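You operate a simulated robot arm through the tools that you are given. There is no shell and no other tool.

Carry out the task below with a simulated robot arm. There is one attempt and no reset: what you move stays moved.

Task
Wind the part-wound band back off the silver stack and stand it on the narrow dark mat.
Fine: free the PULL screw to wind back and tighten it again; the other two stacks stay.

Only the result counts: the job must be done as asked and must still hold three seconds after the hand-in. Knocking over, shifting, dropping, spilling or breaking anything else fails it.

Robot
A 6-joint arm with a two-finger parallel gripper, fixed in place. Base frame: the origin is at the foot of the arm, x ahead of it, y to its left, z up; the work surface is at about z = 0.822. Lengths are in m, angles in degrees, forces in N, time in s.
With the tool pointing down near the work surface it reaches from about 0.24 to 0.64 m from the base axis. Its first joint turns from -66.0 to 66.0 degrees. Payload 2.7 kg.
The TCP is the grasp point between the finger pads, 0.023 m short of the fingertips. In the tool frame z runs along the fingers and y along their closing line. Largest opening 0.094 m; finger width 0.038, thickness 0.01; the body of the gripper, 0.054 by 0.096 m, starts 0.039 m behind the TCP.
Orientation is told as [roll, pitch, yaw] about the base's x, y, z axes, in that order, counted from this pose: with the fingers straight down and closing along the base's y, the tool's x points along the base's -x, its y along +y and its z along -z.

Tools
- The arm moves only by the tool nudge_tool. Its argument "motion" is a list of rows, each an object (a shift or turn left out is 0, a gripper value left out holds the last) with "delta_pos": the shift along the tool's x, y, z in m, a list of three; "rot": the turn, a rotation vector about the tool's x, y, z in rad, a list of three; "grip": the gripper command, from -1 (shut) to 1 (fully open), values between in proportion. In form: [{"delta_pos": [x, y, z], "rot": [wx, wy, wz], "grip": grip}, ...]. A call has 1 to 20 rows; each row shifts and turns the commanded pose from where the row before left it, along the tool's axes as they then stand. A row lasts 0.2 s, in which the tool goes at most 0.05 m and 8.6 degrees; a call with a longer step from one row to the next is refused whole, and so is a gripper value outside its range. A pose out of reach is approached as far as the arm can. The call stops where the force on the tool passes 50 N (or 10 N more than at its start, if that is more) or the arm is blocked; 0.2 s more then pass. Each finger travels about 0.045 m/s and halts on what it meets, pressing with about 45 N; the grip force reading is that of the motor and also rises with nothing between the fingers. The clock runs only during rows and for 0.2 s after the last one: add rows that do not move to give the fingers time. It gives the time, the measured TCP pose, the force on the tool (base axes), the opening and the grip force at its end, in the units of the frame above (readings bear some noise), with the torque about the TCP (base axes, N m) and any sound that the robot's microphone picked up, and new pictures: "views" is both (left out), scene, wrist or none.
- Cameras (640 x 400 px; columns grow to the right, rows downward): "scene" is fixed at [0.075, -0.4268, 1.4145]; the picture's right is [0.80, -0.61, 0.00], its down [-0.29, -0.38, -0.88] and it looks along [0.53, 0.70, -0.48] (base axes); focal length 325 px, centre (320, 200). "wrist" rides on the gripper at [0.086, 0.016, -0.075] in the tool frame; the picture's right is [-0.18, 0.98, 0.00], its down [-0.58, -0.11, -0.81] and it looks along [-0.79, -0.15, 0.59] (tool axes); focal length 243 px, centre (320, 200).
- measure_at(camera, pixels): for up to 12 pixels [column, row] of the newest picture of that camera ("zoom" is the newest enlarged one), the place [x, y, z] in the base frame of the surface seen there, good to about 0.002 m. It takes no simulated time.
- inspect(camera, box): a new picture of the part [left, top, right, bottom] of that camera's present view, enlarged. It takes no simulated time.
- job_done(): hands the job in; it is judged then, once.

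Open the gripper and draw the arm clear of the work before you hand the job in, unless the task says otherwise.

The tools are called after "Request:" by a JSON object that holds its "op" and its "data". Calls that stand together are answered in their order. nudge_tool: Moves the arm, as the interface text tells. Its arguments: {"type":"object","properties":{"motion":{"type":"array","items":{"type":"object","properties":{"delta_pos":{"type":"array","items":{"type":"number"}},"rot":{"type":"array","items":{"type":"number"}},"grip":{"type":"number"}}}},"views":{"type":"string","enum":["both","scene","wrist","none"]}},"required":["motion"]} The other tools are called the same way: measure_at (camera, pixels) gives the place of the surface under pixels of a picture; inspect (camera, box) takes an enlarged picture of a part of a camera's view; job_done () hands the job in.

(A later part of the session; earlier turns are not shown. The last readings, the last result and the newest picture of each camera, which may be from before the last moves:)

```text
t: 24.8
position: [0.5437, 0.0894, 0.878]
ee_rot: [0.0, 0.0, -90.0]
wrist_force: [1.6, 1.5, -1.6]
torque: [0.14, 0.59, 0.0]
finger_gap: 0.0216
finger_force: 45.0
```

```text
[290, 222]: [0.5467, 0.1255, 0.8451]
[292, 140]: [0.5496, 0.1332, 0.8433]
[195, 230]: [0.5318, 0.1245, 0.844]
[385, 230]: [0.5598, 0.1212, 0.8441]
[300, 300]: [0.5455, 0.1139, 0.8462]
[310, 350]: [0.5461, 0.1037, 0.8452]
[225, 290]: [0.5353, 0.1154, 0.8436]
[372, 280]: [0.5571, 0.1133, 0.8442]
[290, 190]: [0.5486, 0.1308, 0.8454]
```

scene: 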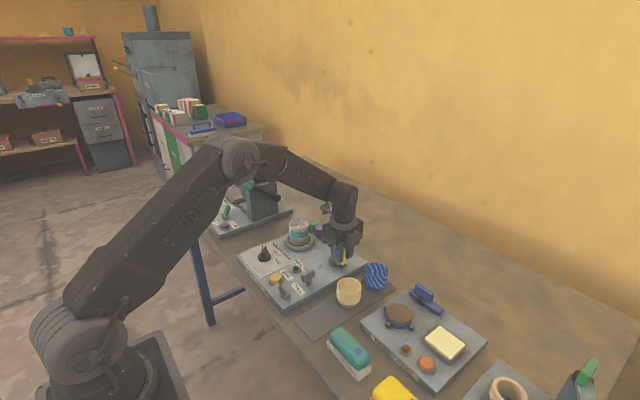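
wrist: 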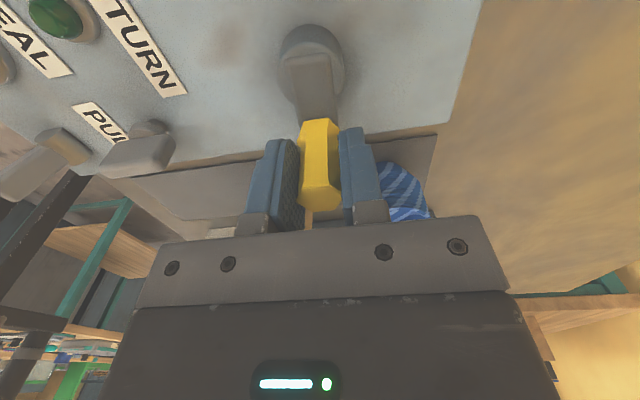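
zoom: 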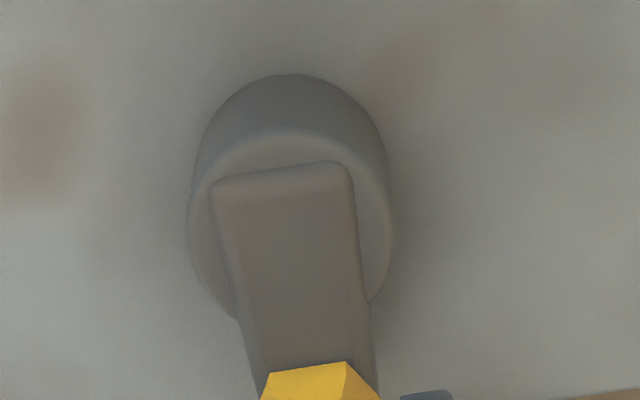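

Hub centre ≈ (0.5457, 0.1222), radius ≈ 0.032. I turn the crank a small test amount counter-clockwise (~17°), turning the tool with it, then compare the band and the turntable mark.

Request:
{"op": "nudge_tool", "data": {"motion": [{"delta_pos": [0.00016, 0.00322, 0], "rot": [0, 0, -0.1]}, {"delta_pos": [0.00016, 0.00322, 0], "rot": [0, 0, -0.1]}, {"delta_pos": [0.00016, 0.00322, 0], "rot": [0, 0, -0.1]}, {"delta_pos": [0, 0, 0]}]}}

Request:
{"op": "inspect", "data": {"camera": "scene", "box": [280, 215, 330, 255]}}

```text
t: 25.8
position: [0.554, 0.0911, 0.8798]
ee_rot: [0.0, -0.1, -72.7]
wrist_force: [2.4, -5.8, -7.5]
torque: [0.18, 0.61, -0.02]
finger_gap: 0.0217
finger_force: 45.0
```

scene: 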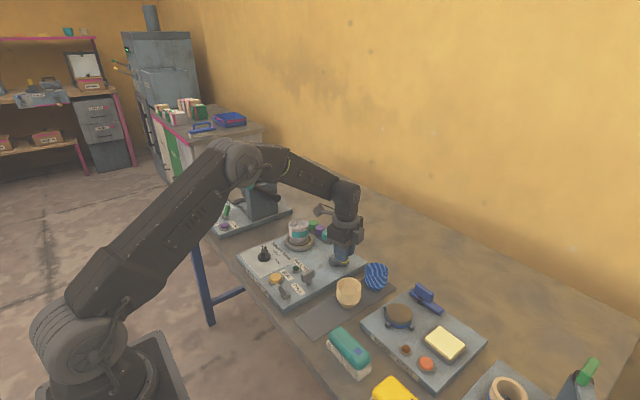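
wrist: 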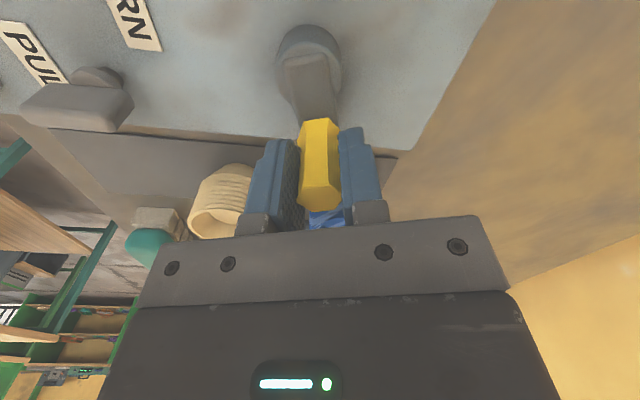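

```text
10.00 times, centred on (305, 235) of scene
```

zoom: 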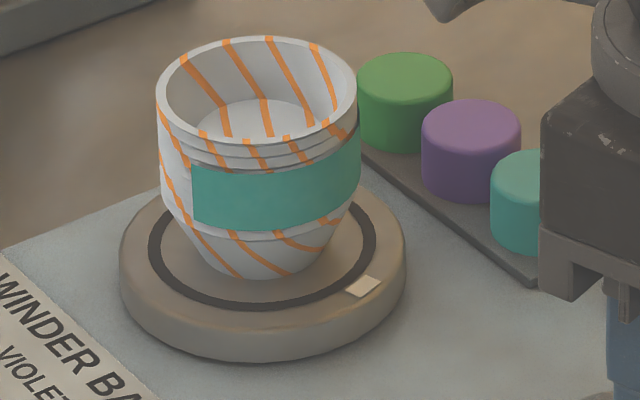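

The turntable followed (mark moved right) and the band's left end moved with it from zoom x=172 to 192, while the right end stayed by the spool side — consistent with unwinding. I continue another ~40° the same way.

Request:
{"op": "nudge_tool", "data": {"motion": [{"delta_pos": [0.00016, 0.00322, 0], "rot": [0, 0, -0.1]}, {"delta_pos": [0.00016, 0.00322, 0], "rot": [0, 0, -0.1]}, {"delta_pos": [0.00016, 0.00322, 0], "rot": [0, 0, -0.1]}, {"delta_pos": [0.00016, 0.00322, 0], "rot": [0, 0, -0.1]}, {"delta_pos": [0.00016, 0.00322, 0], "rot": [0, 0, -0.1]}, {"delta_pos": [0.00016, 0.00322, 0], "rot": [0, 0, -0.1]}, {"delta_pos": [0.00016, 0.00322, 0], "rot": [0, 0, -0.1]}, {"delta_pos": [0, 0, 0]}]}}

Request:
{"op": "inspect", "data": {"camera": "scene", "box": [280, 215, 330, 255]}}

```text
t: 27.6
position: [0.5724, 0.105, 0.8795]
ee_rot: [0.1, -0.1, -32.4]
wrist_force: [15.7, -8.3, -21.2]
torque: [-0.76, 0.07, 0.04]
finger_gap: 0.0217
finger_force: 45.0
```

scene: 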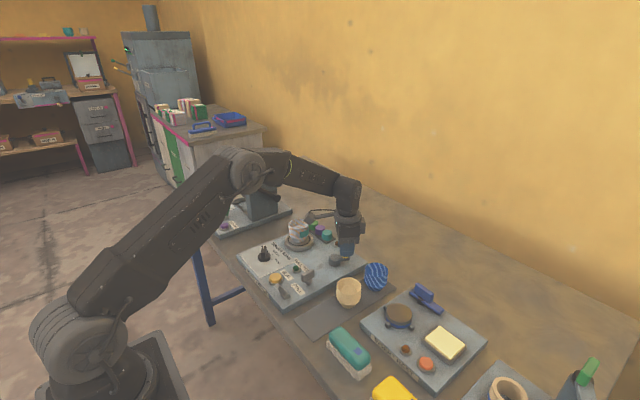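
wrist: 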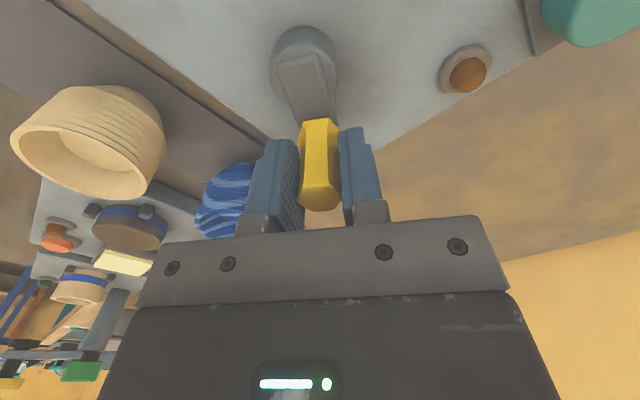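

```text
10.00 times, centred on (305, 235) of scene
```

zoom: 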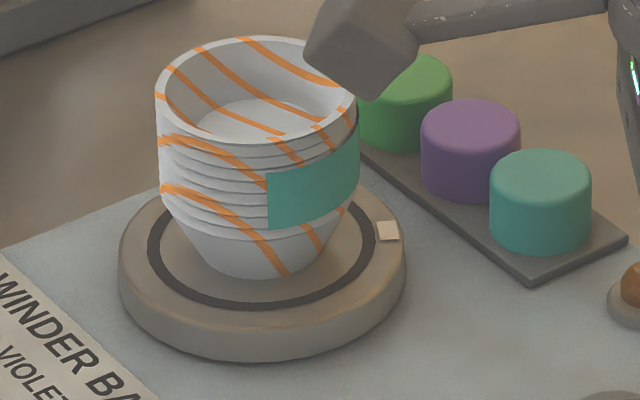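

The band is clearly shrinking: its left end is now at zoom x=267 with only the right part left. Side forces (outward 17 N, −21 N in z) suggest shifting ~1 mm outward and ~1 mm down; I correct and continue ~40°.

Request:
{"op": "nudge_tool", "data": {"motion": [{"delta_pos": [-0.001, 0, 0.001]}, {"delta_pos": [0.00016, 0.00325, 0], "rot": [0, 0, -0.1]}, {"delta_pos": [0.00016, 0.00325, 0], "rot": [0, 0, -0.1]}, {"delta_pos": [0.00016, 0.00325, 0], "rot": [0, 0, -0.1]}, {"delta_pos": [0.00016, 0.00325, 0], "rot": [0, 0, -0.1]}, {"delta_pos": [0.00016, 0.00325, 0], "rot": [0, 0, -0.1]}, {"delta_pos": [0.00016, 0.00325, 0], "rot": [0, 0, -0.1]}, {"delta_pos": [0, 0, 0]}]}}

Request:
{"op": "inspect", "data": {"camera": "scene", "box": [280, 215, 330, 255]}}

```text
t: 29.4
position: [0.575, 0.1232, 0.88]
ee_rot: [0.0, 0.2, 1.8]
wrist_force: [-23.1, -2.4, 0.8]
torque: [-0.35, -0.01, 0.01]
finger_gap: 0.0218
finger_force: 45.1
```

scene: 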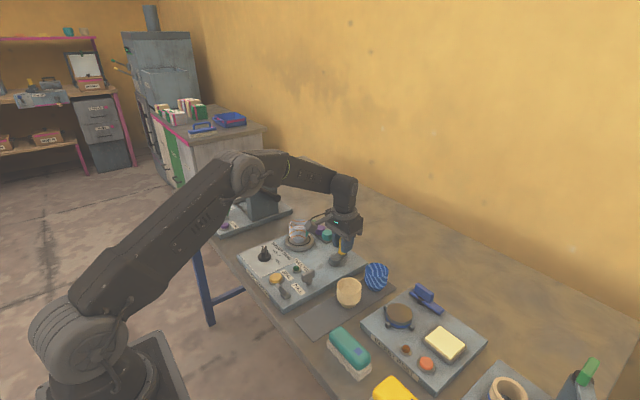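
wrist: 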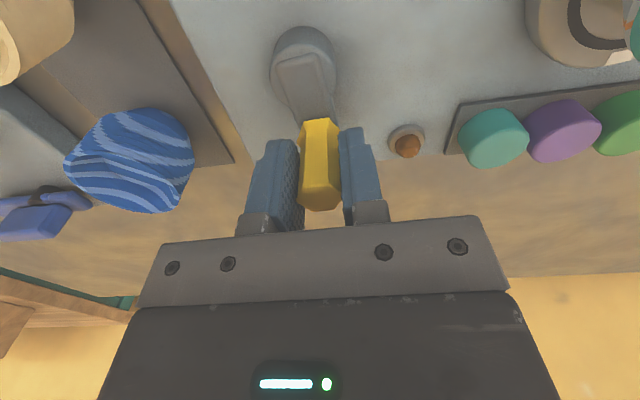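

```text
10.00 times, centred on (305, 235) of scene
```

zoom: 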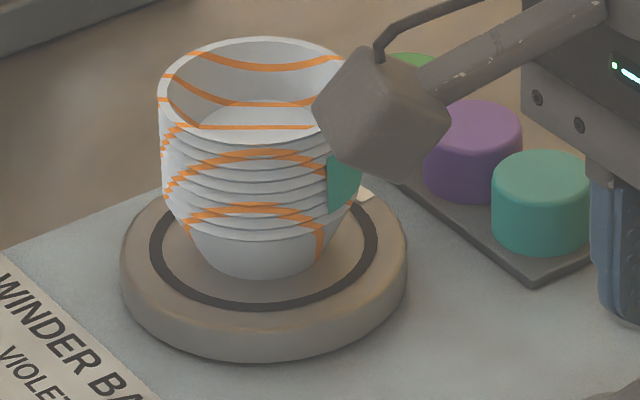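

The band's free end is now at zoom x=328, so only a short piece remains. There's −23 N radial load, so I shift 1.5 mm inward and continue ~35° further.

Request:
{"op": "nudge_tool", "data": {"motion": [{"delta_pos": [0.0018, 0, 0]}, {"delta_pos": [0.00016, 0.0032, 0], "rot": [0, 0, -0.1]}, {"delta_pos": [0.00016, 0.0032, 0], "rot": [0, 0, -0.1]}, {"delta_pos": [0.00016, 0.0032, 0], "rot": [0, 0, -0.1]}, {"delta_pos": [0.00016, 0.0032, 0], "rot": [0, 0, -0.1]}, {"delta_pos": [0.00016, 0.0032, 0], "rot": [0, 0, -0.1]}, {"delta_pos": [0.00016, 0.0032, 0], "rot": [0, 0, -0.1]}, {"delta_pos": [0, 0, 0]}]}}

Request:
{"op": "inspect", "data": {"camera": "scene", "box": [280, 215, 330, 255]}}

```text
t: 31.2
position: [0.568, 0.1396, 0.8793]
ee_rot: [0.0, 0.0, 36.2]
wrist_force: [-16.9, -14.5, -0.8]
torque: [0.75, -0.16, -0.01]
finger_gap: 0.0216
finger_force: 45.5
```

scene: 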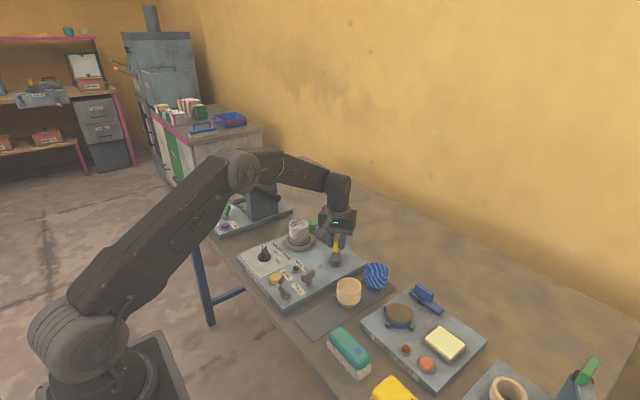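
wrist: 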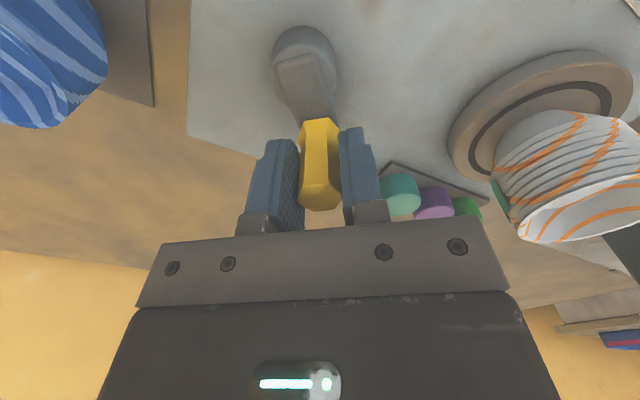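

```text
10.00 times, centred on (305, 235) of scene
```

zoom: 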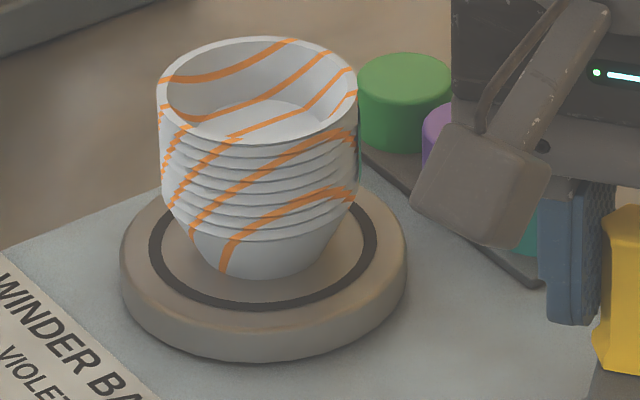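

Only a sliver of teal remains at the right silhouette; the wrist view shows it at about (500,197). I'll zoom on it before finishing.

Request:
{"op": "inspect", "data": {"camera": "wrist", "box": [450, 100, 640, 250]}}

```text
2.67 times, centred on (545, 175) of wrist
```

zoom: 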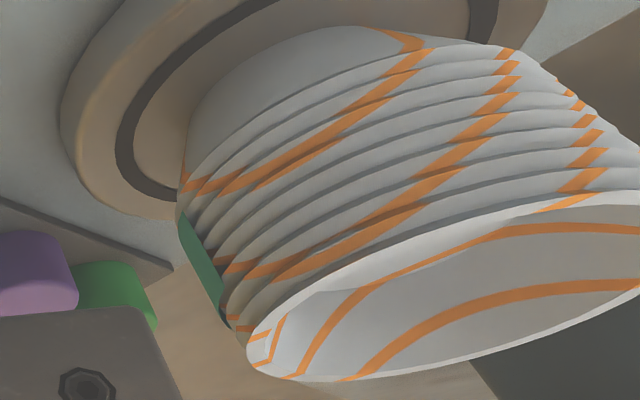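

A teal sliver still shows on the far side. I shift ~1.5 mm inward (radial load) and turn ~11° more, then check again.

Request:
{"op": "nudge_tool", "data": {"motion": [{"delta_pos": [0.0018, 0, 0]}, {"delta_pos": [0.00016, 0.0032, 0], "rot": [0, 0, -0.1]}, {"delta_pos": [0.00016, 0.0032, 0], "rot": [0, 0, -0.1]}, {"delta_pos": [0, 0, 0]}], "views": "wrist"}}

Request:
{"op": "inspect", "data": {"camera": "wrist", "box": [450, 80, 640, 250]}}

Request:
{"op": "inspect", "data": {"camera": "scene", "box": [280, 215, 330, 255]}}

```text
t: 32.2
position: [0.5624, 0.1435, 0.8786]
ee_rot: [-0.2, -0.2, 47.7]
wrist_force: [-3.9, -7.0, -1.6]
torque: [0.45, 0.53, 0.04]
finger_gap: 0.0216
finger_force: 44.8
```

wrist: 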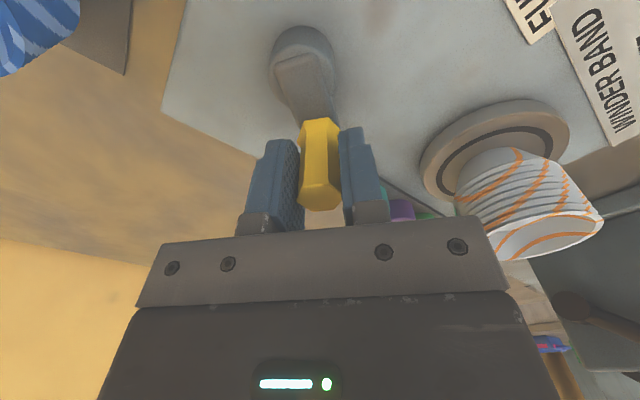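

```text
2.35 times, centred on (545, 165) of wrist
```

zoom: 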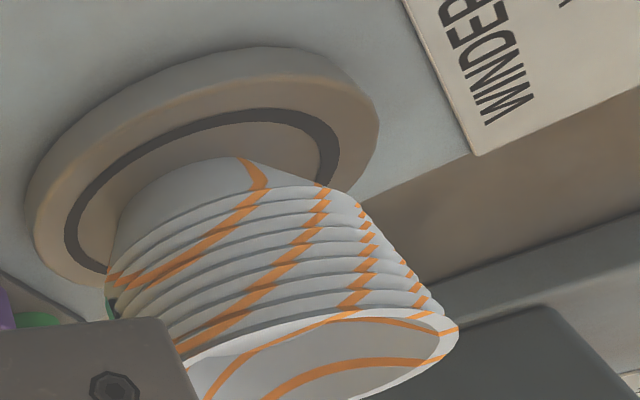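

```text
10.00 times, centred on (305, 235) of scene
```

zoom: 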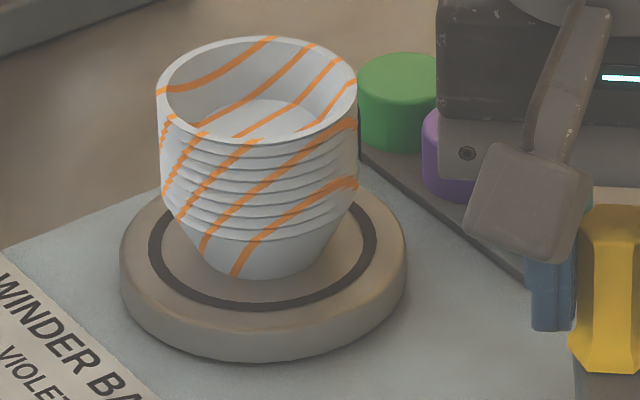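

A trace of teal still shows at the left edge of the stack in the wrist zoom (110,295). I turn ~11° more.

Request:
{"op": "nudge_tool", "data": {"motion": [{"delta_pos": [0.0005, 0.0032, 0], "rot": [0, 0, -0.1]}, {"delta_pos": [0.0005, 0.0032, 0], "rot": [0, 0, -0.1]}, {"delta_pos": [0, 0, 0]}], "views": "wrist"}}

Request:
{"op": "inspect", "data": {"camera": "wrist", "box": [410, 80, 600, 250]}}

Request:
{"op": "inspect", "data": {"camera": "scene", "box": [280, 215, 330, 255]}}

```text
t: 33.0
position: [0.5568, 0.1483, 0.8797]
ee_rot: [-0.1, -0.1, 59.1]
wrist_force: [-2.3, -7.0, -0.2]
torque: [1.01, 0.21, 0.02]
finger_gap: 0.0218
finger_force: 44.9
```

wrist: 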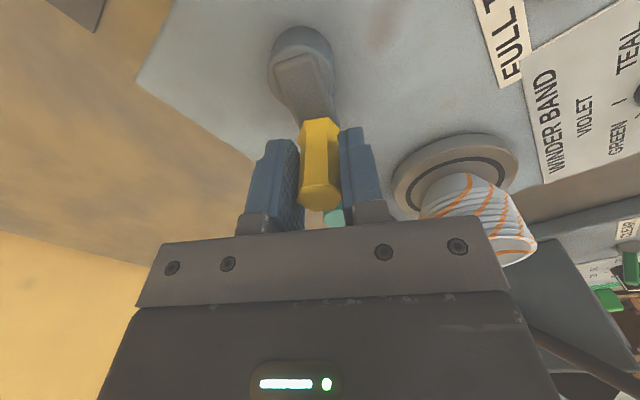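

```text
2.35 times, centred on (505, 165) of wrist
```

zoom: 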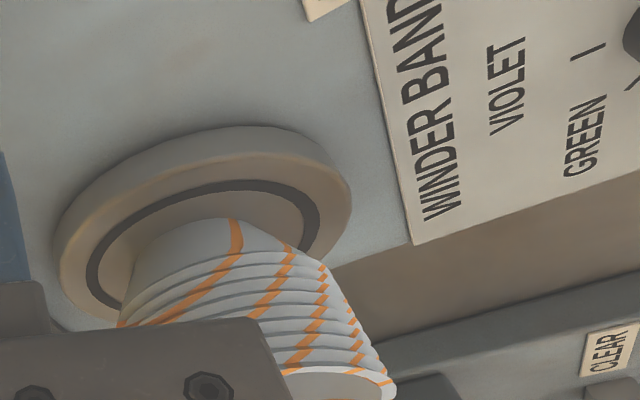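

```text
10.00 times, centred on (305, 235) of scene
```

zoom: 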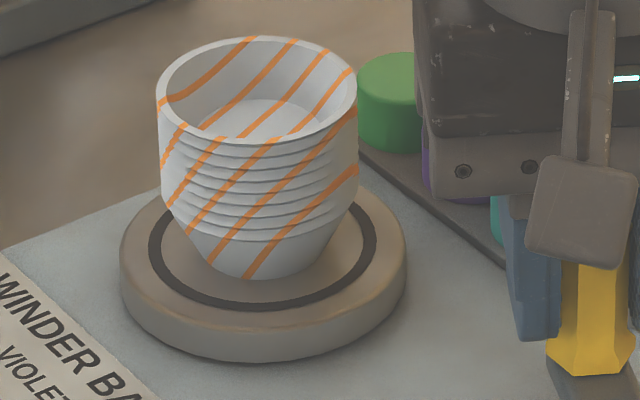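

From here the gripper hides the far side. I turn another ~11° gently in half steps, watching for a stop.

Request:
{"op": "nudge_tool", "data": {"motion": [{"delta_pos": [0.0004, 0.0016, 0], "rot": [0, 0, -0.05]}, {"delta_pos": [0.0004, 0.0016, 0], "rot": [0, 0, -0.05]}, {"delta_pos": [0, 0, 0]}], "views": "wrist"}}

Request:
{"op": "inspect", "data": {"camera": "wrist", "box": [380, 100, 540, 240]}}

```text
t: 33.8
position: [0.5538, 0.1486, 0.8799]
ee_rot: [-0.1, -0.1, 64.8]
wrist_force: [-0.7, -4.3, 3.0]
torque: [0.39, 0.53, 0.0]
finger_gap: 0.0217
finger_force: 45.2
```

wrist: 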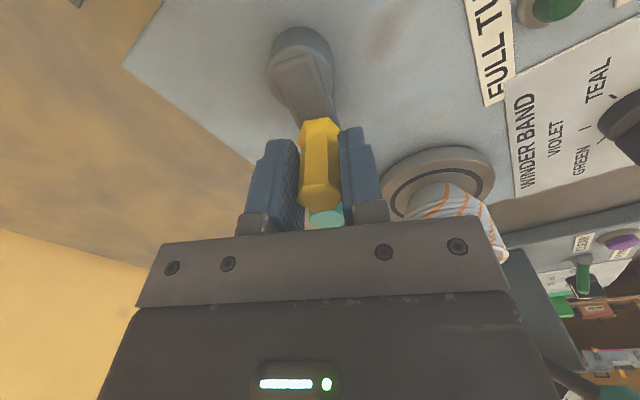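

```text
2.86 times, centred on (460, 170) of wrist
```

zoom: 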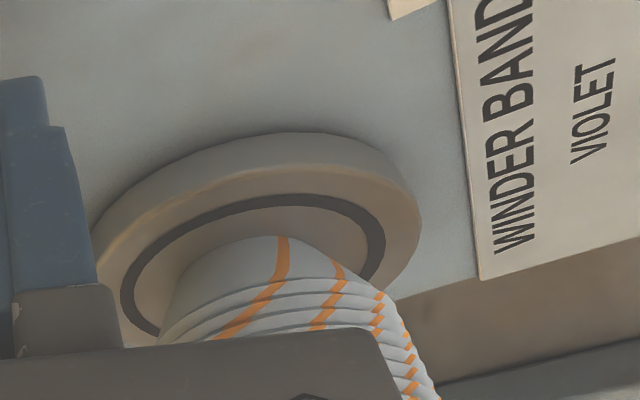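

No stop felt yet at ~155°. I release the handle, rise, and swing the camera round to the +x/−y side to see whether any band remains.

Request:
{"op": "nudge_tool", "data": {"motion": [{"grip": 0.0}, {"grip": 0.0}, {"grip": 0.0}, {"delta_pos": [0, 0, -0.03]}, {"delta_pos": [0, 0, -0.04]}, {"delta_pos": [0, 0, -0.04]}, {"delta_pos": [0, 0, -0.04]}, {"rot": [0, 0, -0.14]}, {"rot": [0, 0, -0.14]}, {"rot": [0, 0, -0.14]}, {"rot": [0, 0, -0.14]}, {"rot": [0, 0, -0.14]}, {"rot": [0, 0, -0.14]}, {"rot": [0, 0, -0.14]}, {"delta_pos": [0, 0, 0]}]}}

```text
t: 37.0
position: [0.5537, 0.1478, 1.029]
ee_rot: [-0.1, -0.1, 121.0]
wrist_force: [0.2, -0.5, 0.7]
torque: [-0.02, -0.02, -0.02]
finger_gap: 0.047
finger_force: 0.1
```

scene: 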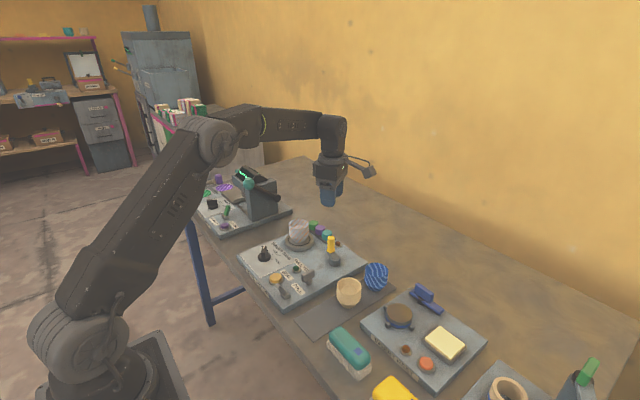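
wrist: 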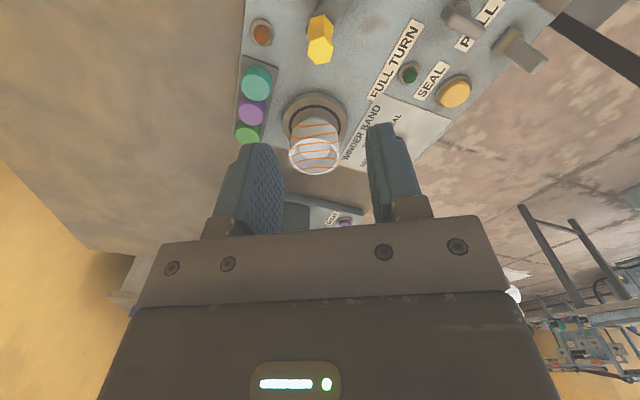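

The camera now looks from about angle 287°. I enlarge the stack at wrist (315,145).

Request:
{"op": "inspect", "data": {"camera": "wrist", "box": [265, 85, 365, 185]}}

Request:
{"op": "inspect", "data": {"camera": "wrist", "box": [230, 0, 430, 130]}}

Request:
{"op": "inspect", "data": {"camera": "scene", "box": [265, 205, 345, 265]}}

```text
4.00 times, centred on (315, 135) of wrist
```

zoom: 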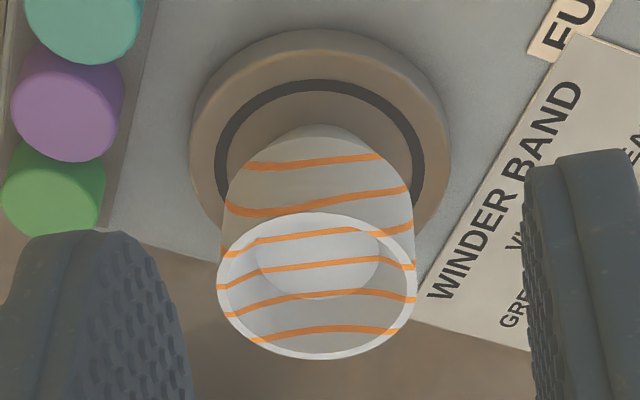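

```text
3.08 times, centred on (330, 65) of wrist
```

zoom: 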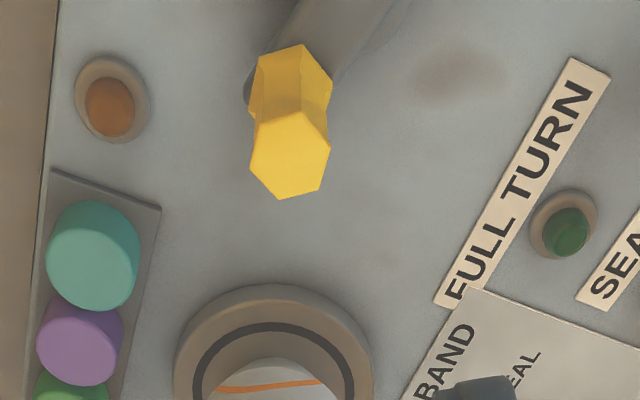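

```text
6.67 times, centred on (305, 235) of scene
```

zoom: 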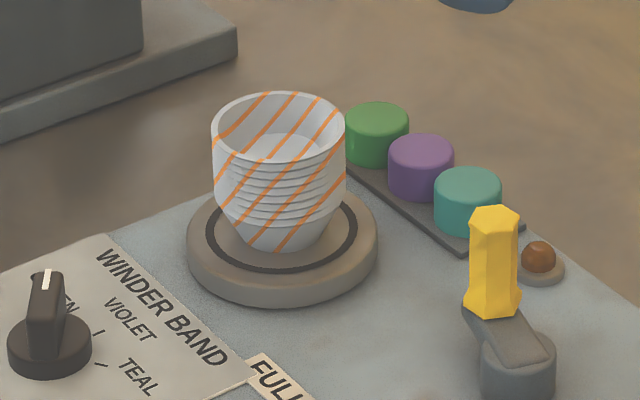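

No teal from this angle. To be sure about the +x side I rotate further and shift so the camera looks from about 320°.

Request:
{"op": "nudge_tool", "data": {"motion": [{"rot": [0, 0, -0.1265]}, {"rot": [0, 0, -0.1265]}, {"rot": [0, 0, -0.1265]}, {"rot": [0, 0, -0.1265]}, {"delta_pos": [-0.00675, -0.0377, 0]}, {"delta_pos": [-0.00675, -0.0377, 0]}, {"delta_pos": [0, 0, 0]}]}}

Request:
{"op": "inspect", "data": {"camera": "wrist", "box": [250, 60, 390, 180]}}

```text
t: 38.6
position: [0.5813, 0.2203, 1.0284]
ee_rot: [0.0, -0.1, 149.9]
wrist_force: [0.0, 0.2, -0.7]
torque: [-0.01, -0.01, 0.02]
finger_gap: 0.0473
finger_force: 0.0
```

scene: 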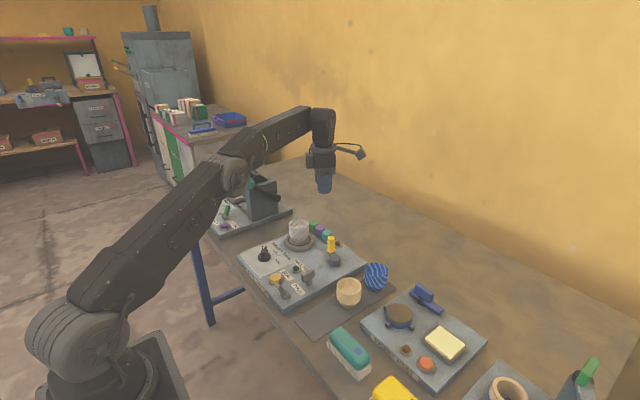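
wrist: 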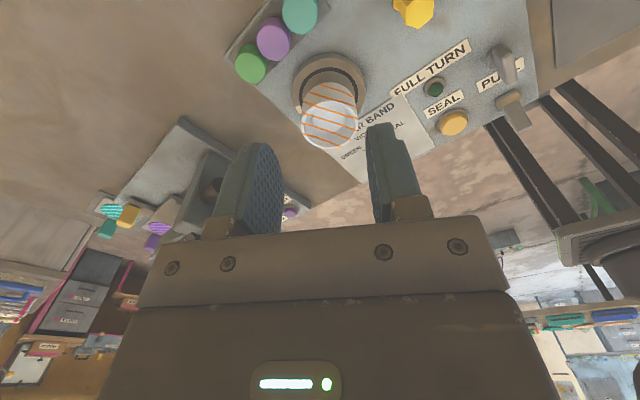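

```text
3.33 times, centred on (320, 120) of wrist
```

zoom: 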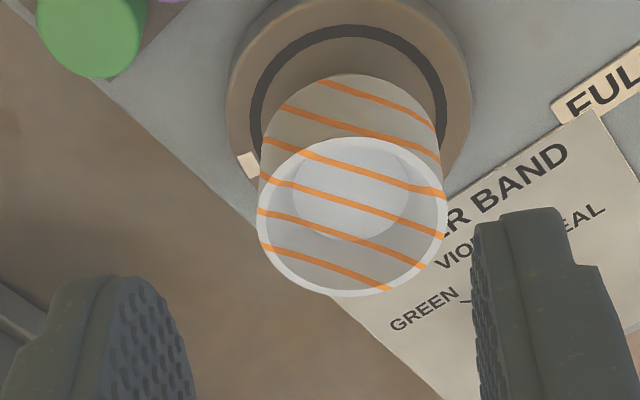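

No teal anywhere from this side either, and the turntable mark shows at about 65°. Since no stop was felt, I'll go back and turn a little more to make sure the band is fully off; first I measure the handle's present position.

Request:
{"op": "measure_at", "data": {"camera": "wrist", "pixels": [[415, 18], [410, 15], [420, 15], [400, 5], [330, 100], [300, 95], [330, 145], [358, 110]]}}

Request:
{"op": "measure_at", "data": {"camera": "scene", "pixels": [[331, 238], [331, 245], [329, 237], [333, 237], [334, 262], [335, 256]]}}

```text
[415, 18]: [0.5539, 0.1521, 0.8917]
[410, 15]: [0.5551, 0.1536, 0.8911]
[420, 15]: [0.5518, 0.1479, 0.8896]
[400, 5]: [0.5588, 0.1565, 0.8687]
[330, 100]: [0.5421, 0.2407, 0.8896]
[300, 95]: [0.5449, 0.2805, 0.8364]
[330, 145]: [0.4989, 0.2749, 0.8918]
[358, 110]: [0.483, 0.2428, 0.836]
```

```text
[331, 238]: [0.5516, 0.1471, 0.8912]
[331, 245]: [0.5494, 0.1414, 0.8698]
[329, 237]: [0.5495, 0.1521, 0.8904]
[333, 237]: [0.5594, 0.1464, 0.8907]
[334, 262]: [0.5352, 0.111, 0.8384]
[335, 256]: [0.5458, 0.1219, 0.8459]
```

Handle centre ≈ (0.554, 0.149), same as where I released it. I go back to yaw 65° above it and descend to z≈0.88.

Request:
{"op": "nudge_tool", "data": {"motion": [{"rot": [0, 0, 0.1347]}, {"rot": [0, 0, 0.1347]}, {"rot": [0, 0, 0.1347]}, {"rot": [0, 0, 0.1347]}, {"rot": [0, 0, 0.1347]}, {"rot": [0, 0, 0.1347]}, {"rot": [0, 0, 0.1347]}, {"rot": [0, 0, 0.1347]}, {"rot": [0, 0, 0.1347]}, {"rot": [0, 0, 0.1347]}, {"rot": [0, 0, 0.1347]}, {"delta_pos": [0.0381, -0.0027, 0]}, {"delta_pos": [0.0381, -0.0027, 0]}, {"delta_pos": [0, 0, 0.037]}, {"delta_pos": [0, 0, 0.037]}, {"delta_pos": [0, 0, 0.037]}, {"delta_pos": [0, 0, 0.037]}, {"delta_pos": [0, 0, 0]}], "views": "wrist"}}

```text
t: 42.4
position: [0.5513, 0.1504, 0.8807]
ee_rot: [-0.1, -0.1, 65.0]
wrist_force: [-0.1, -0.1, -0.2]
torque: [-0.04, -0.03, -0.01]
finger_gap: 0.047
finger_force: 0.1
```

wrist: 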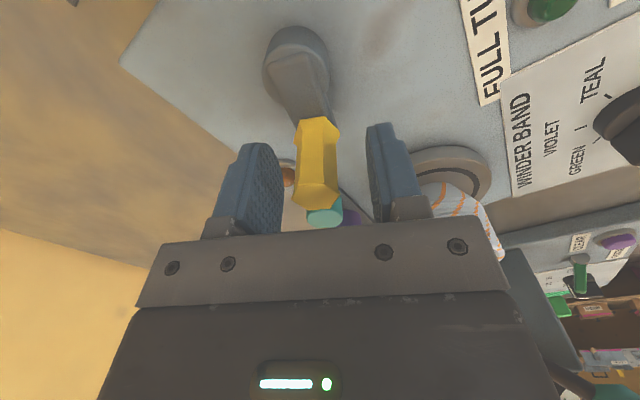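

The handle sits between the fingers at wrist (317,165), about 2.5 mm off-centre toward −tool-y. I correct, close, and turn gently ~6° further counter-clockwise.

Request:
{"op": "nudge_tool", "data": {"motion": [{"delta_pos": [0.0005, -0.0027, 0]}, {"grip": -1}, {"grip": -1}, {"grip": -1}, {"grip": -1}, {"delta_pos": [0.0002, 0.0016, 0], "rot": [0, 0, -0.05]}, {"delta_pos": [0.0002, 0.0016, 0], "rot": [0, 0, -0.05]}, {"delta_pos": [0, 0, 0]}], "views": "wrist"}}

Request:
{"op": "inspect", "data": {"camera": "scene", "box": [280, 215, 330, 255]}}

```text
t: 44.2
position: [0.5511, 0.1489, 0.8804]
ee_rot: [0.0, -0.1, 70.8]
wrist_force: [1.1, 4.1, -2.1]
torque: [-0.01, 0.68, 0.01]
finger_gap: 0.0215
finger_force: 45.0
```

wrist: 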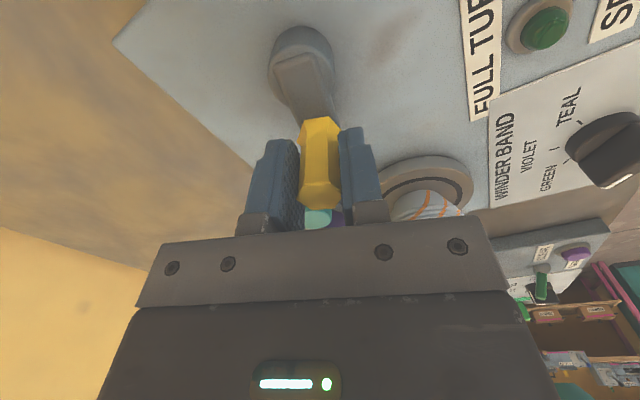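

```text
10.00 times, centred on (305, 235) of scene
```

zoom: 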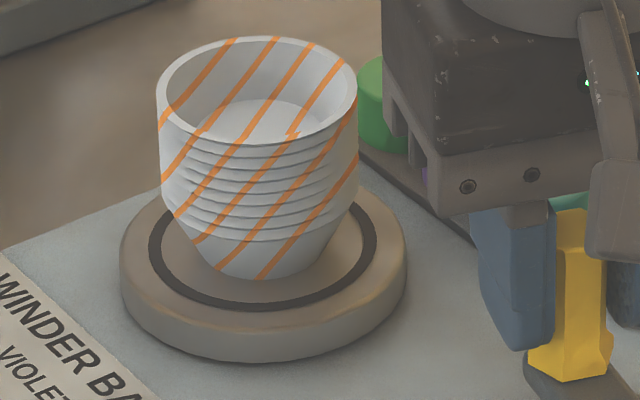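

Still free-turning with no teal. For margin I turn another ~20° in the same sense, watching for a stop and any reappearing teal.

Request:
{"op": "nudge_tool", "data": {"motion": [{"delta_pos": [0.0003, 0.0016, 0], "rot": [0, 0, -0.05]}, {"delta_pos": [0.0003, 0.0016, 0], "rot": [0, 0, -0.05]}, {"delta_pos": [0.0003, 0.0016, 0], "rot": [0, 0, -0.05]}, {"delta_pos": [0.0003, 0.0016, 0], "rot": [0, 0, -0.05]}, {"delta_pos": [0.0003, 0.0016, 0], "rot": [0, 0, -0.05]}, {"delta_pos": [0.0003, 0.0016, 0], "rot": [0, 0, -0.05]}, {"delta_pos": [0, 0, 0]}], "views": "wrist"}}

Request:
{"op": "inspect", "data": {"camera": "scene", "box": [280, 215, 330, 255]}}

```text
t: 45.8
position: [0.5424, 0.1509, 0.882]
ee_rot: [0.0, 0.0, 87.9]
wrist_force: [-1.0, 10.2, -9.6]
torque: [0.27, 0.65, 0.0]
finger_gap: 0.0218
finger_force: 44.7
```

wrist: 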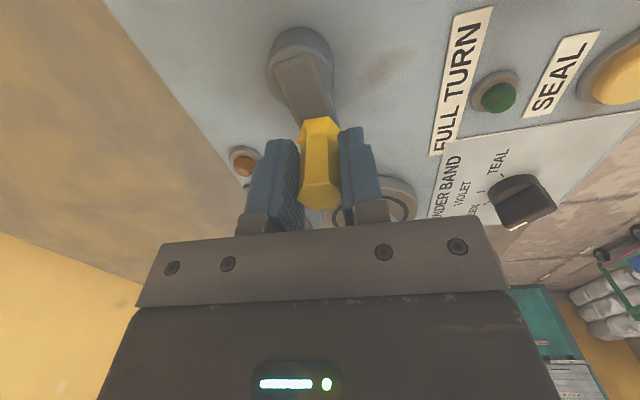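

```text
10.00 times, centred on (305, 235) of scene
```

zoom: 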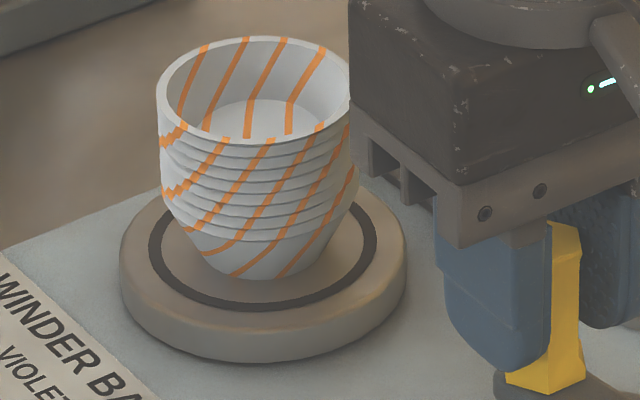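

The crank has gone ~178° back with no stop and no teal showing. I release, rise, turn the tool to yaw 0 and view the stack again.

Request:
{"op": "nudge_tool", "data": {"motion": [{"grip": 0.0}, {"grip": 0.0}, {"grip": 0.0}, {"delta_pos": [0, 0, -0.03]}, {"delta_pos": [0, 0, -0.04]}, {"delta_pos": [0, 0, -0.04]}, {"delta_pos": [0, 0, -0.04]}, {"rot": [0, 0, 0.14]}, {"rot": [0, 0, 0.14]}, {"rot": [0, 0, 0.14]}, {"rot": [0, 0, 0.14]}, {"rot": [0, 0, 0.14]}, {"rot": [0, 0, 0.14]}, {"rot": [0, 0, 0.14]}, {"rot": [0, 0, 0.14]}, {"rot": [0, 0, 0.14]}, {"rot": [0, 0, 0.14]}, {"rot": [0, 0, 0.134]}, {"delta_pos": [0, 0, 0]}]}}

Request:
{"op": "inspect", "data": {"camera": "scene", "box": [265, 205, 345, 275]}}

```text
t: 49.8
position: [0.5414, 0.1482, 1.032]
ee_rot: [0.1, -0.1, 0.0]
wrist_force: [0.3, 0.0, 0.3]
torque: [0.01, -0.01, 0.01]
finger_gap: 0.047
finger_force: 0.1
```

scene: 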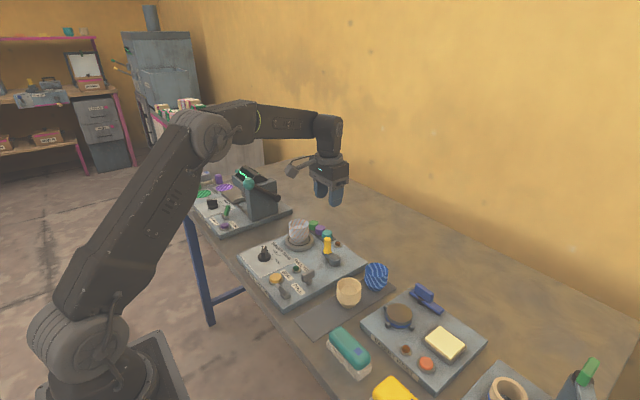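
wrist: 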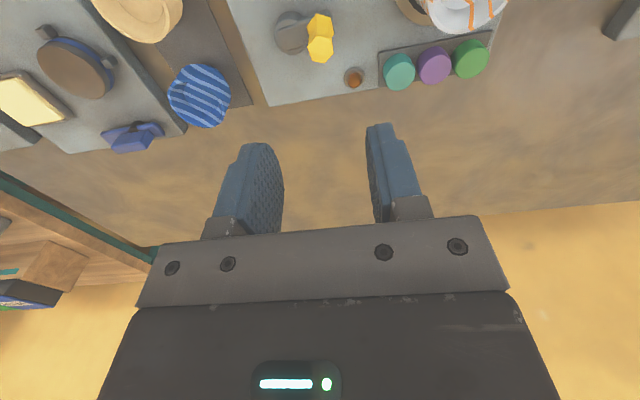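

```text
5.71 times, centred on (305, 240) of scene
```

zoom: 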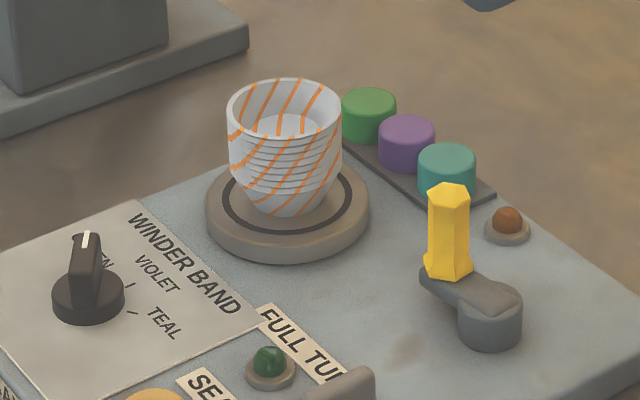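

The stack is bare, and the crank now points +y. Next I go back to the PULL wing (now along x at about (0.4365, 0.0982)) with yaw 0 and descend to z≈0.866.

Request:
{"op": "nudge_tool", "data": {"motion": [{"delta_pos": [0.035, -0.0167, 0]}, {"delta_pos": [0.035, -0.0167, 0]}, {"delta_pos": [0.035, -0.0167, 0]}, {"delta_pos": [0, 0, 0.035]}, {"delta_pos": [0, 0, 0.035]}, {"delta_pos": [0, 0, 0.035]}, {"delta_pos": [0, 0, 0.035]}, {"delta_pos": [0, 0, 0.026]}, {"delta_pos": [0, 0, 0]}]}}

Request:
{"op": "inspect", "data": {"camera": "wrist", "box": [220, 90, 440, 230]}}

```text
t: 51.8
position: [0.4369, 0.0998, 0.8656]
ee_rot: [0.0, -0.1, 0.0]
wrist_force: [-0.6, 0.0, -0.6]
torque: [0.0, -0.01, 0.01]
finger_gap: 0.0471
finger_force: 0.0
```

scene: 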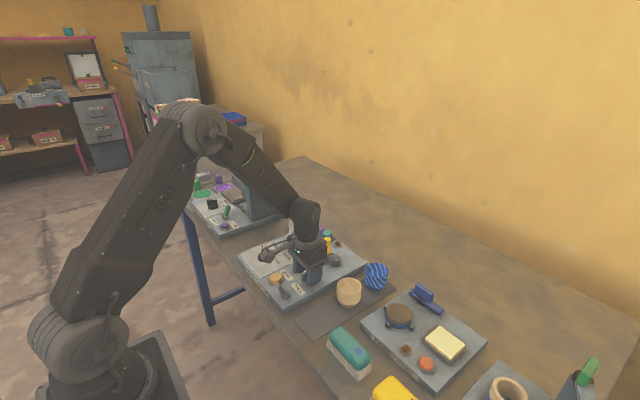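
wrist: 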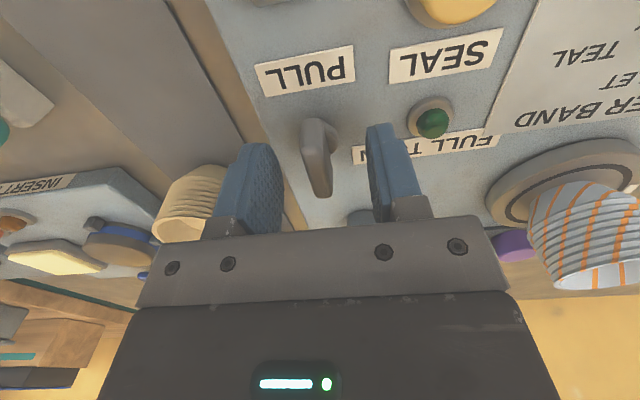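

```text
2.86 times, centred on (330, 160) of wrist
```

zoom: 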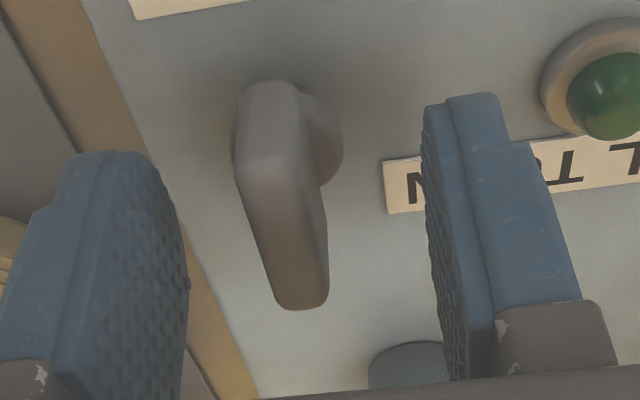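

The wing is between the fingers and aligned. I close and turn clockwise (seen from above) ~45° first.

Request:
{"op": "nudge_tool", "data": {"motion": [{"delta_pos": [0, -0.001, 0], "grip": -1}, {"grip": -1}, {"grip": -1}, {"grip": -1}, {"rot": [0, 0, 0.1]}, {"rot": [0, 0, 0.1]}, {"rot": [0, 0, 0.1]}, {"rot": [0, 0, 0.1]}, {"rot": [0, 0, 0.1]}, {"rot": [0, 0, 0.1]}, {"rot": [0, 0, 0.1]}, {"rot": [0, 0, 0.1]}, {"delta_pos": [0, 0, 0]}], "views": "wrist"}}

```text
t: 54.6
position: [0.4372, 0.0988, 0.8657]
ee_rot: [0.2, -0.1, -46.0]
wrist_force: [2.3, 3.3, 2.6]
torque: [-0.79, -0.27, -0.03]
finger_gap: 0.0109
finger_force: 45.4
```

wrist: 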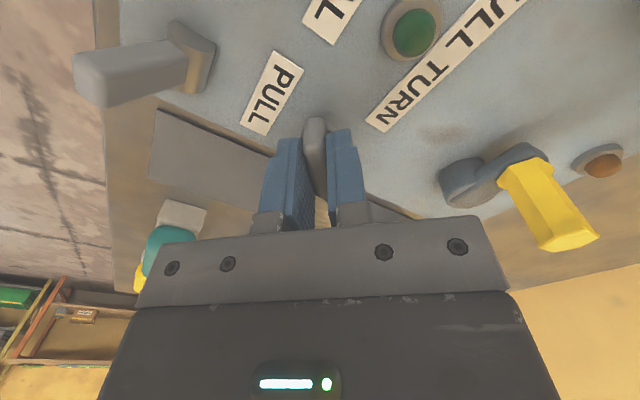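

Turning smoothly at −46°. I continue to about −86°, then will approach the stop in small steps.

Request:
{"op": "nudge_tool", "data": {"motion": [{"rot": [0, 0, 0.1]}, {"rot": [0, 0, 0.1]}, {"rot": [0, 0, 0.1]}, {"rot": [0, 0, 0.1]}, {"rot": [0, 0, 0.1]}, {"rot": [0, 0, 0.1]}, {"rot": [0, 0, 0.1]}, {"delta_pos": [0, 0, 0]}], "views": "none"}}

Request:
{"op": "nudge_tool", "data": {"motion": [{"rot": [0, 0, 0.04]}, {"rot": [0, 0, 0.04]}, {"delta_pos": [0, 0, 0]}], "views": "wrist"}}

```text
t: 56.4
position: [0.4393, 0.0981, 0.8659]
ee_rot: [0.1, 0.0, -86.1]
wrist_force: [11.8, 8.6, 3.7]
torque: [-1.21, 0.3, -0.02]
finger_gap: 0.0107
finger_force: 44.9
```

```text
t: 57.2
position: [0.4382, 0.0993, 0.8651]
ee_rot: [0.2, 0.1, -90.5]
wrist_force: [12.9, 4.8, 6.3]
torque: [0.41, 0.26, 1.45]
finger_gap: 0.0107
finger_force: 45.1
```

wrist: 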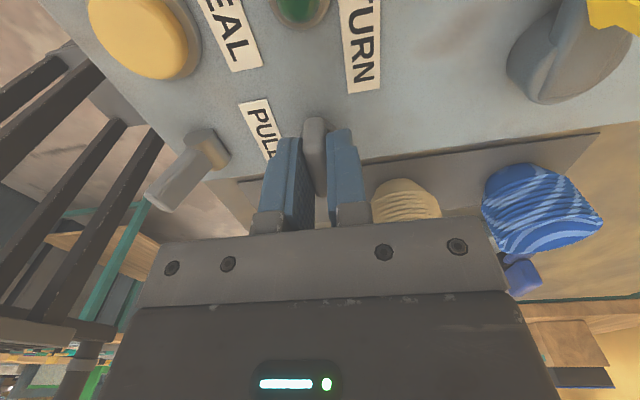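

The torque rose to +1.45 N·m at −90.5°: the screw is against its clockwise stop, where it stood at the start. I give it a slight extra nudge, then open and rise.

Request:
{"op": "nudge_tool", "data": {"motion": [{"rot": [0, 0, 0.03]}, {"delta_pos": [0, 0, 0]}], "views": "none"}}

Request:
{"op": "nudge_tool", "data": {"motion": [{"grip": 0.0}, {"grip": 0.0}, {"grip": 0.0}, {"delta_pos": [0, 0, -0.03]}, {"delta_pos": [0, 0, -0.04]}, {"delta_pos": [0, 0, -0.04]}, {"delta_pos": [0, 0, -0.03]}, {"delta_pos": [0, 0, 0]}]}}

```text
t: 57.8
position: [0.4378, 0.099, 0.8648]
ee_rot: [0.2, 0.0, -92.1]
wrist_force: [13.0, 5.5, 10.3]
torque: [-0.93, 0.21, 1.81]
finger_gap: 0.0121
finger_force: 44.6
```

```text
t: 59.6
position: [0.4365, 0.097, 1.0051]
ee_rot: [0.1, -0.1, -92.3]
wrist_force: [0.9, 0.3, 0.4]
torque: [0.0, 0.01, 0.0]
finger_gap: 0.0472
finger_force: 0.0
```

scene: 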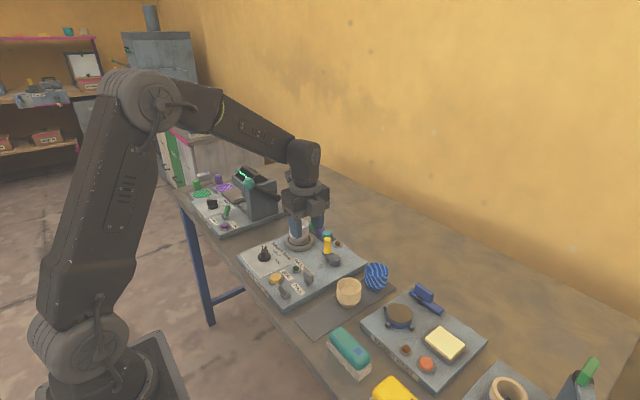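
wrist: 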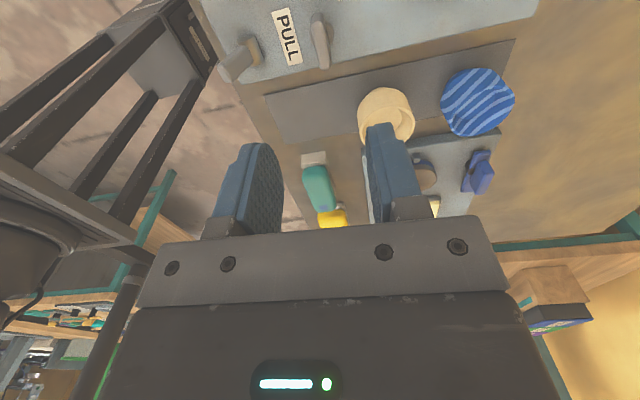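

The wing is back in its starting direction at wrist (320,45). I'll check it in the scene view and measure the mat's edges and the two standing stacks.

Request:
{"op": "inspect", "data": {"camera": "scene", "box": [280, 230, 410, 340]}}

Request:
{"op": "measure_at", "data": {"camera": "wrist", "pixels": [[268, 97], [280, 142], [365, 78], [510, 45], [330, 85], [340, 125], [300, 115], [385, 95], [408, 120], [362, 115], [478, 80], [445, 95]]}}

```text
3.64 times, centred on (345, 285) of scene
```

zoom: 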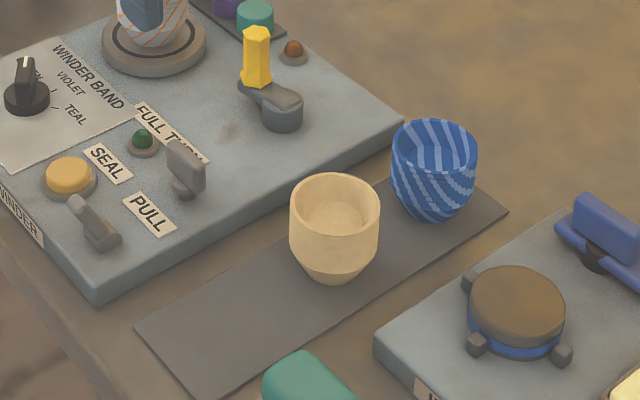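

```text
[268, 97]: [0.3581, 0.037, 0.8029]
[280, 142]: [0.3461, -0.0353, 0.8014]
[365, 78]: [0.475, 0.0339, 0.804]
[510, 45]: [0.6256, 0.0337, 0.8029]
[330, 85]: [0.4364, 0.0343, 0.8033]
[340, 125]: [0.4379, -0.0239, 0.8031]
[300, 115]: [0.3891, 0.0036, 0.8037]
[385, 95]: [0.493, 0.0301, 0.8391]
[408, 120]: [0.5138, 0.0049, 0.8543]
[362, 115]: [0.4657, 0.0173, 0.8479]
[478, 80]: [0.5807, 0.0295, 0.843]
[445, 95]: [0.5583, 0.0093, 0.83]
```

Wing is tight and unchanged in place; mat spans x≈0.35–0.625, y≈−0.035–0.037 with free space at x 0.36–0.455. Now I rotate to yaw 0 with the fingers fully open and move above the silver stack at about (0.522, 0.264).

Request:
{"op": "nudge_tool", "data": {"motion": [{"rot": [0, 0, -0.1342], "grip": 1}, {"rot": [0, 0, -0.1342]}, {"rot": [0, 0, -0.1342]}, {"rot": [0, 0, -0.1342]}, {"rot": [0, 0, -0.1342]}, {"rot": [0, 0, -0.1342]}, {"rot": [0, 0, -0.1342]}, {"rot": [0, 0, -0.1342]}, {"rot": [0, 0, -0.1342]}, {"rot": [0, 0, -0.1342]}, {"rot": [0, 0, -0.1342]}, {"rot": [0, 0, -0.1342]}, {"delta_pos": [-0.0214, 0.0418, 0]}, {"delta_pos": [-0.0214, 0.0418, 0]}, {"delta_pos": [-0.0214, 0.0418, 0]}, {"delta_pos": [-0.0214, 0.0418, 0]}, {"delta_pos": [0, 0, 0.02]}, {"delta_pos": [0, 0, 0]}]}}

```text
t: 63.4
position: [0.5234, 0.2654, 0.9859]
ee_rot: [0.0, 0.0, 0.0]
wrist_force: [-0.3, -0.6, -0.8]
torque: [0.0, 0.0, -0.02]
finger_gap: 0.0939
finger_force: 0.1
```

scene: 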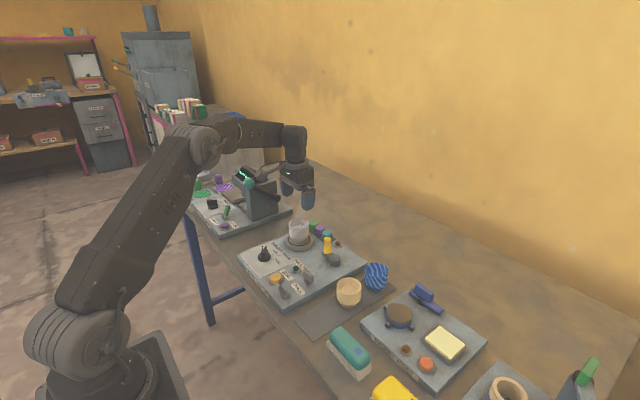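
wrist: 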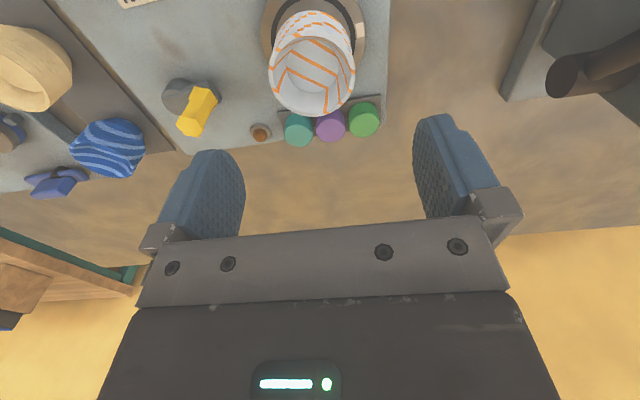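

The stack is below at wrist (312,62). I enlarge and measure its rim to centre the grasp.

Request:
{"op": "inspect", "data": {"camera": "wrist", "box": [250, 0, 380, 130]}}

Request:
{"op": "measure_at", "data": {"camera": "wrist", "pixels": [[270, 80], [353, 75], [312, 112], [312, 40], [300, 45], [290, 105], [340, 100], [345, 50], [278, 55], [315, 85], [313, 22]]}}

```text
3.08 times, centred on (315, 65) of wrist
```

zoom: 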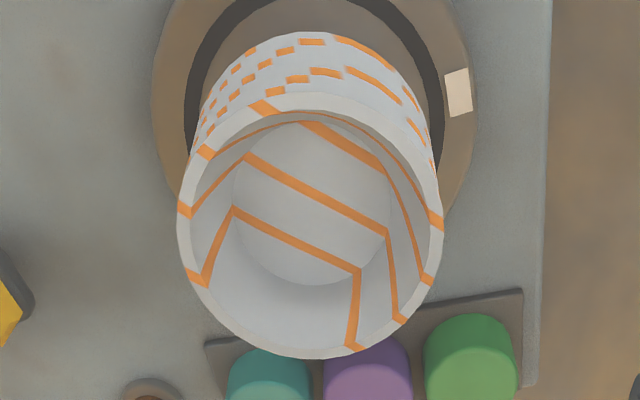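

```text
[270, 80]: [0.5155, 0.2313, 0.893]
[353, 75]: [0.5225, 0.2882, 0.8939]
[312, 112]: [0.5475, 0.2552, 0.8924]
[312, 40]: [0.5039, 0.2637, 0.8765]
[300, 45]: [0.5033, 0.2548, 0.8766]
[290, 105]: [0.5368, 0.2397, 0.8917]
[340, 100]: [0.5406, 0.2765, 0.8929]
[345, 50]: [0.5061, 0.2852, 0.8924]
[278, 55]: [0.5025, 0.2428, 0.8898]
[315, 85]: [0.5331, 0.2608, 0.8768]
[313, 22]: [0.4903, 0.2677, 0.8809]
```

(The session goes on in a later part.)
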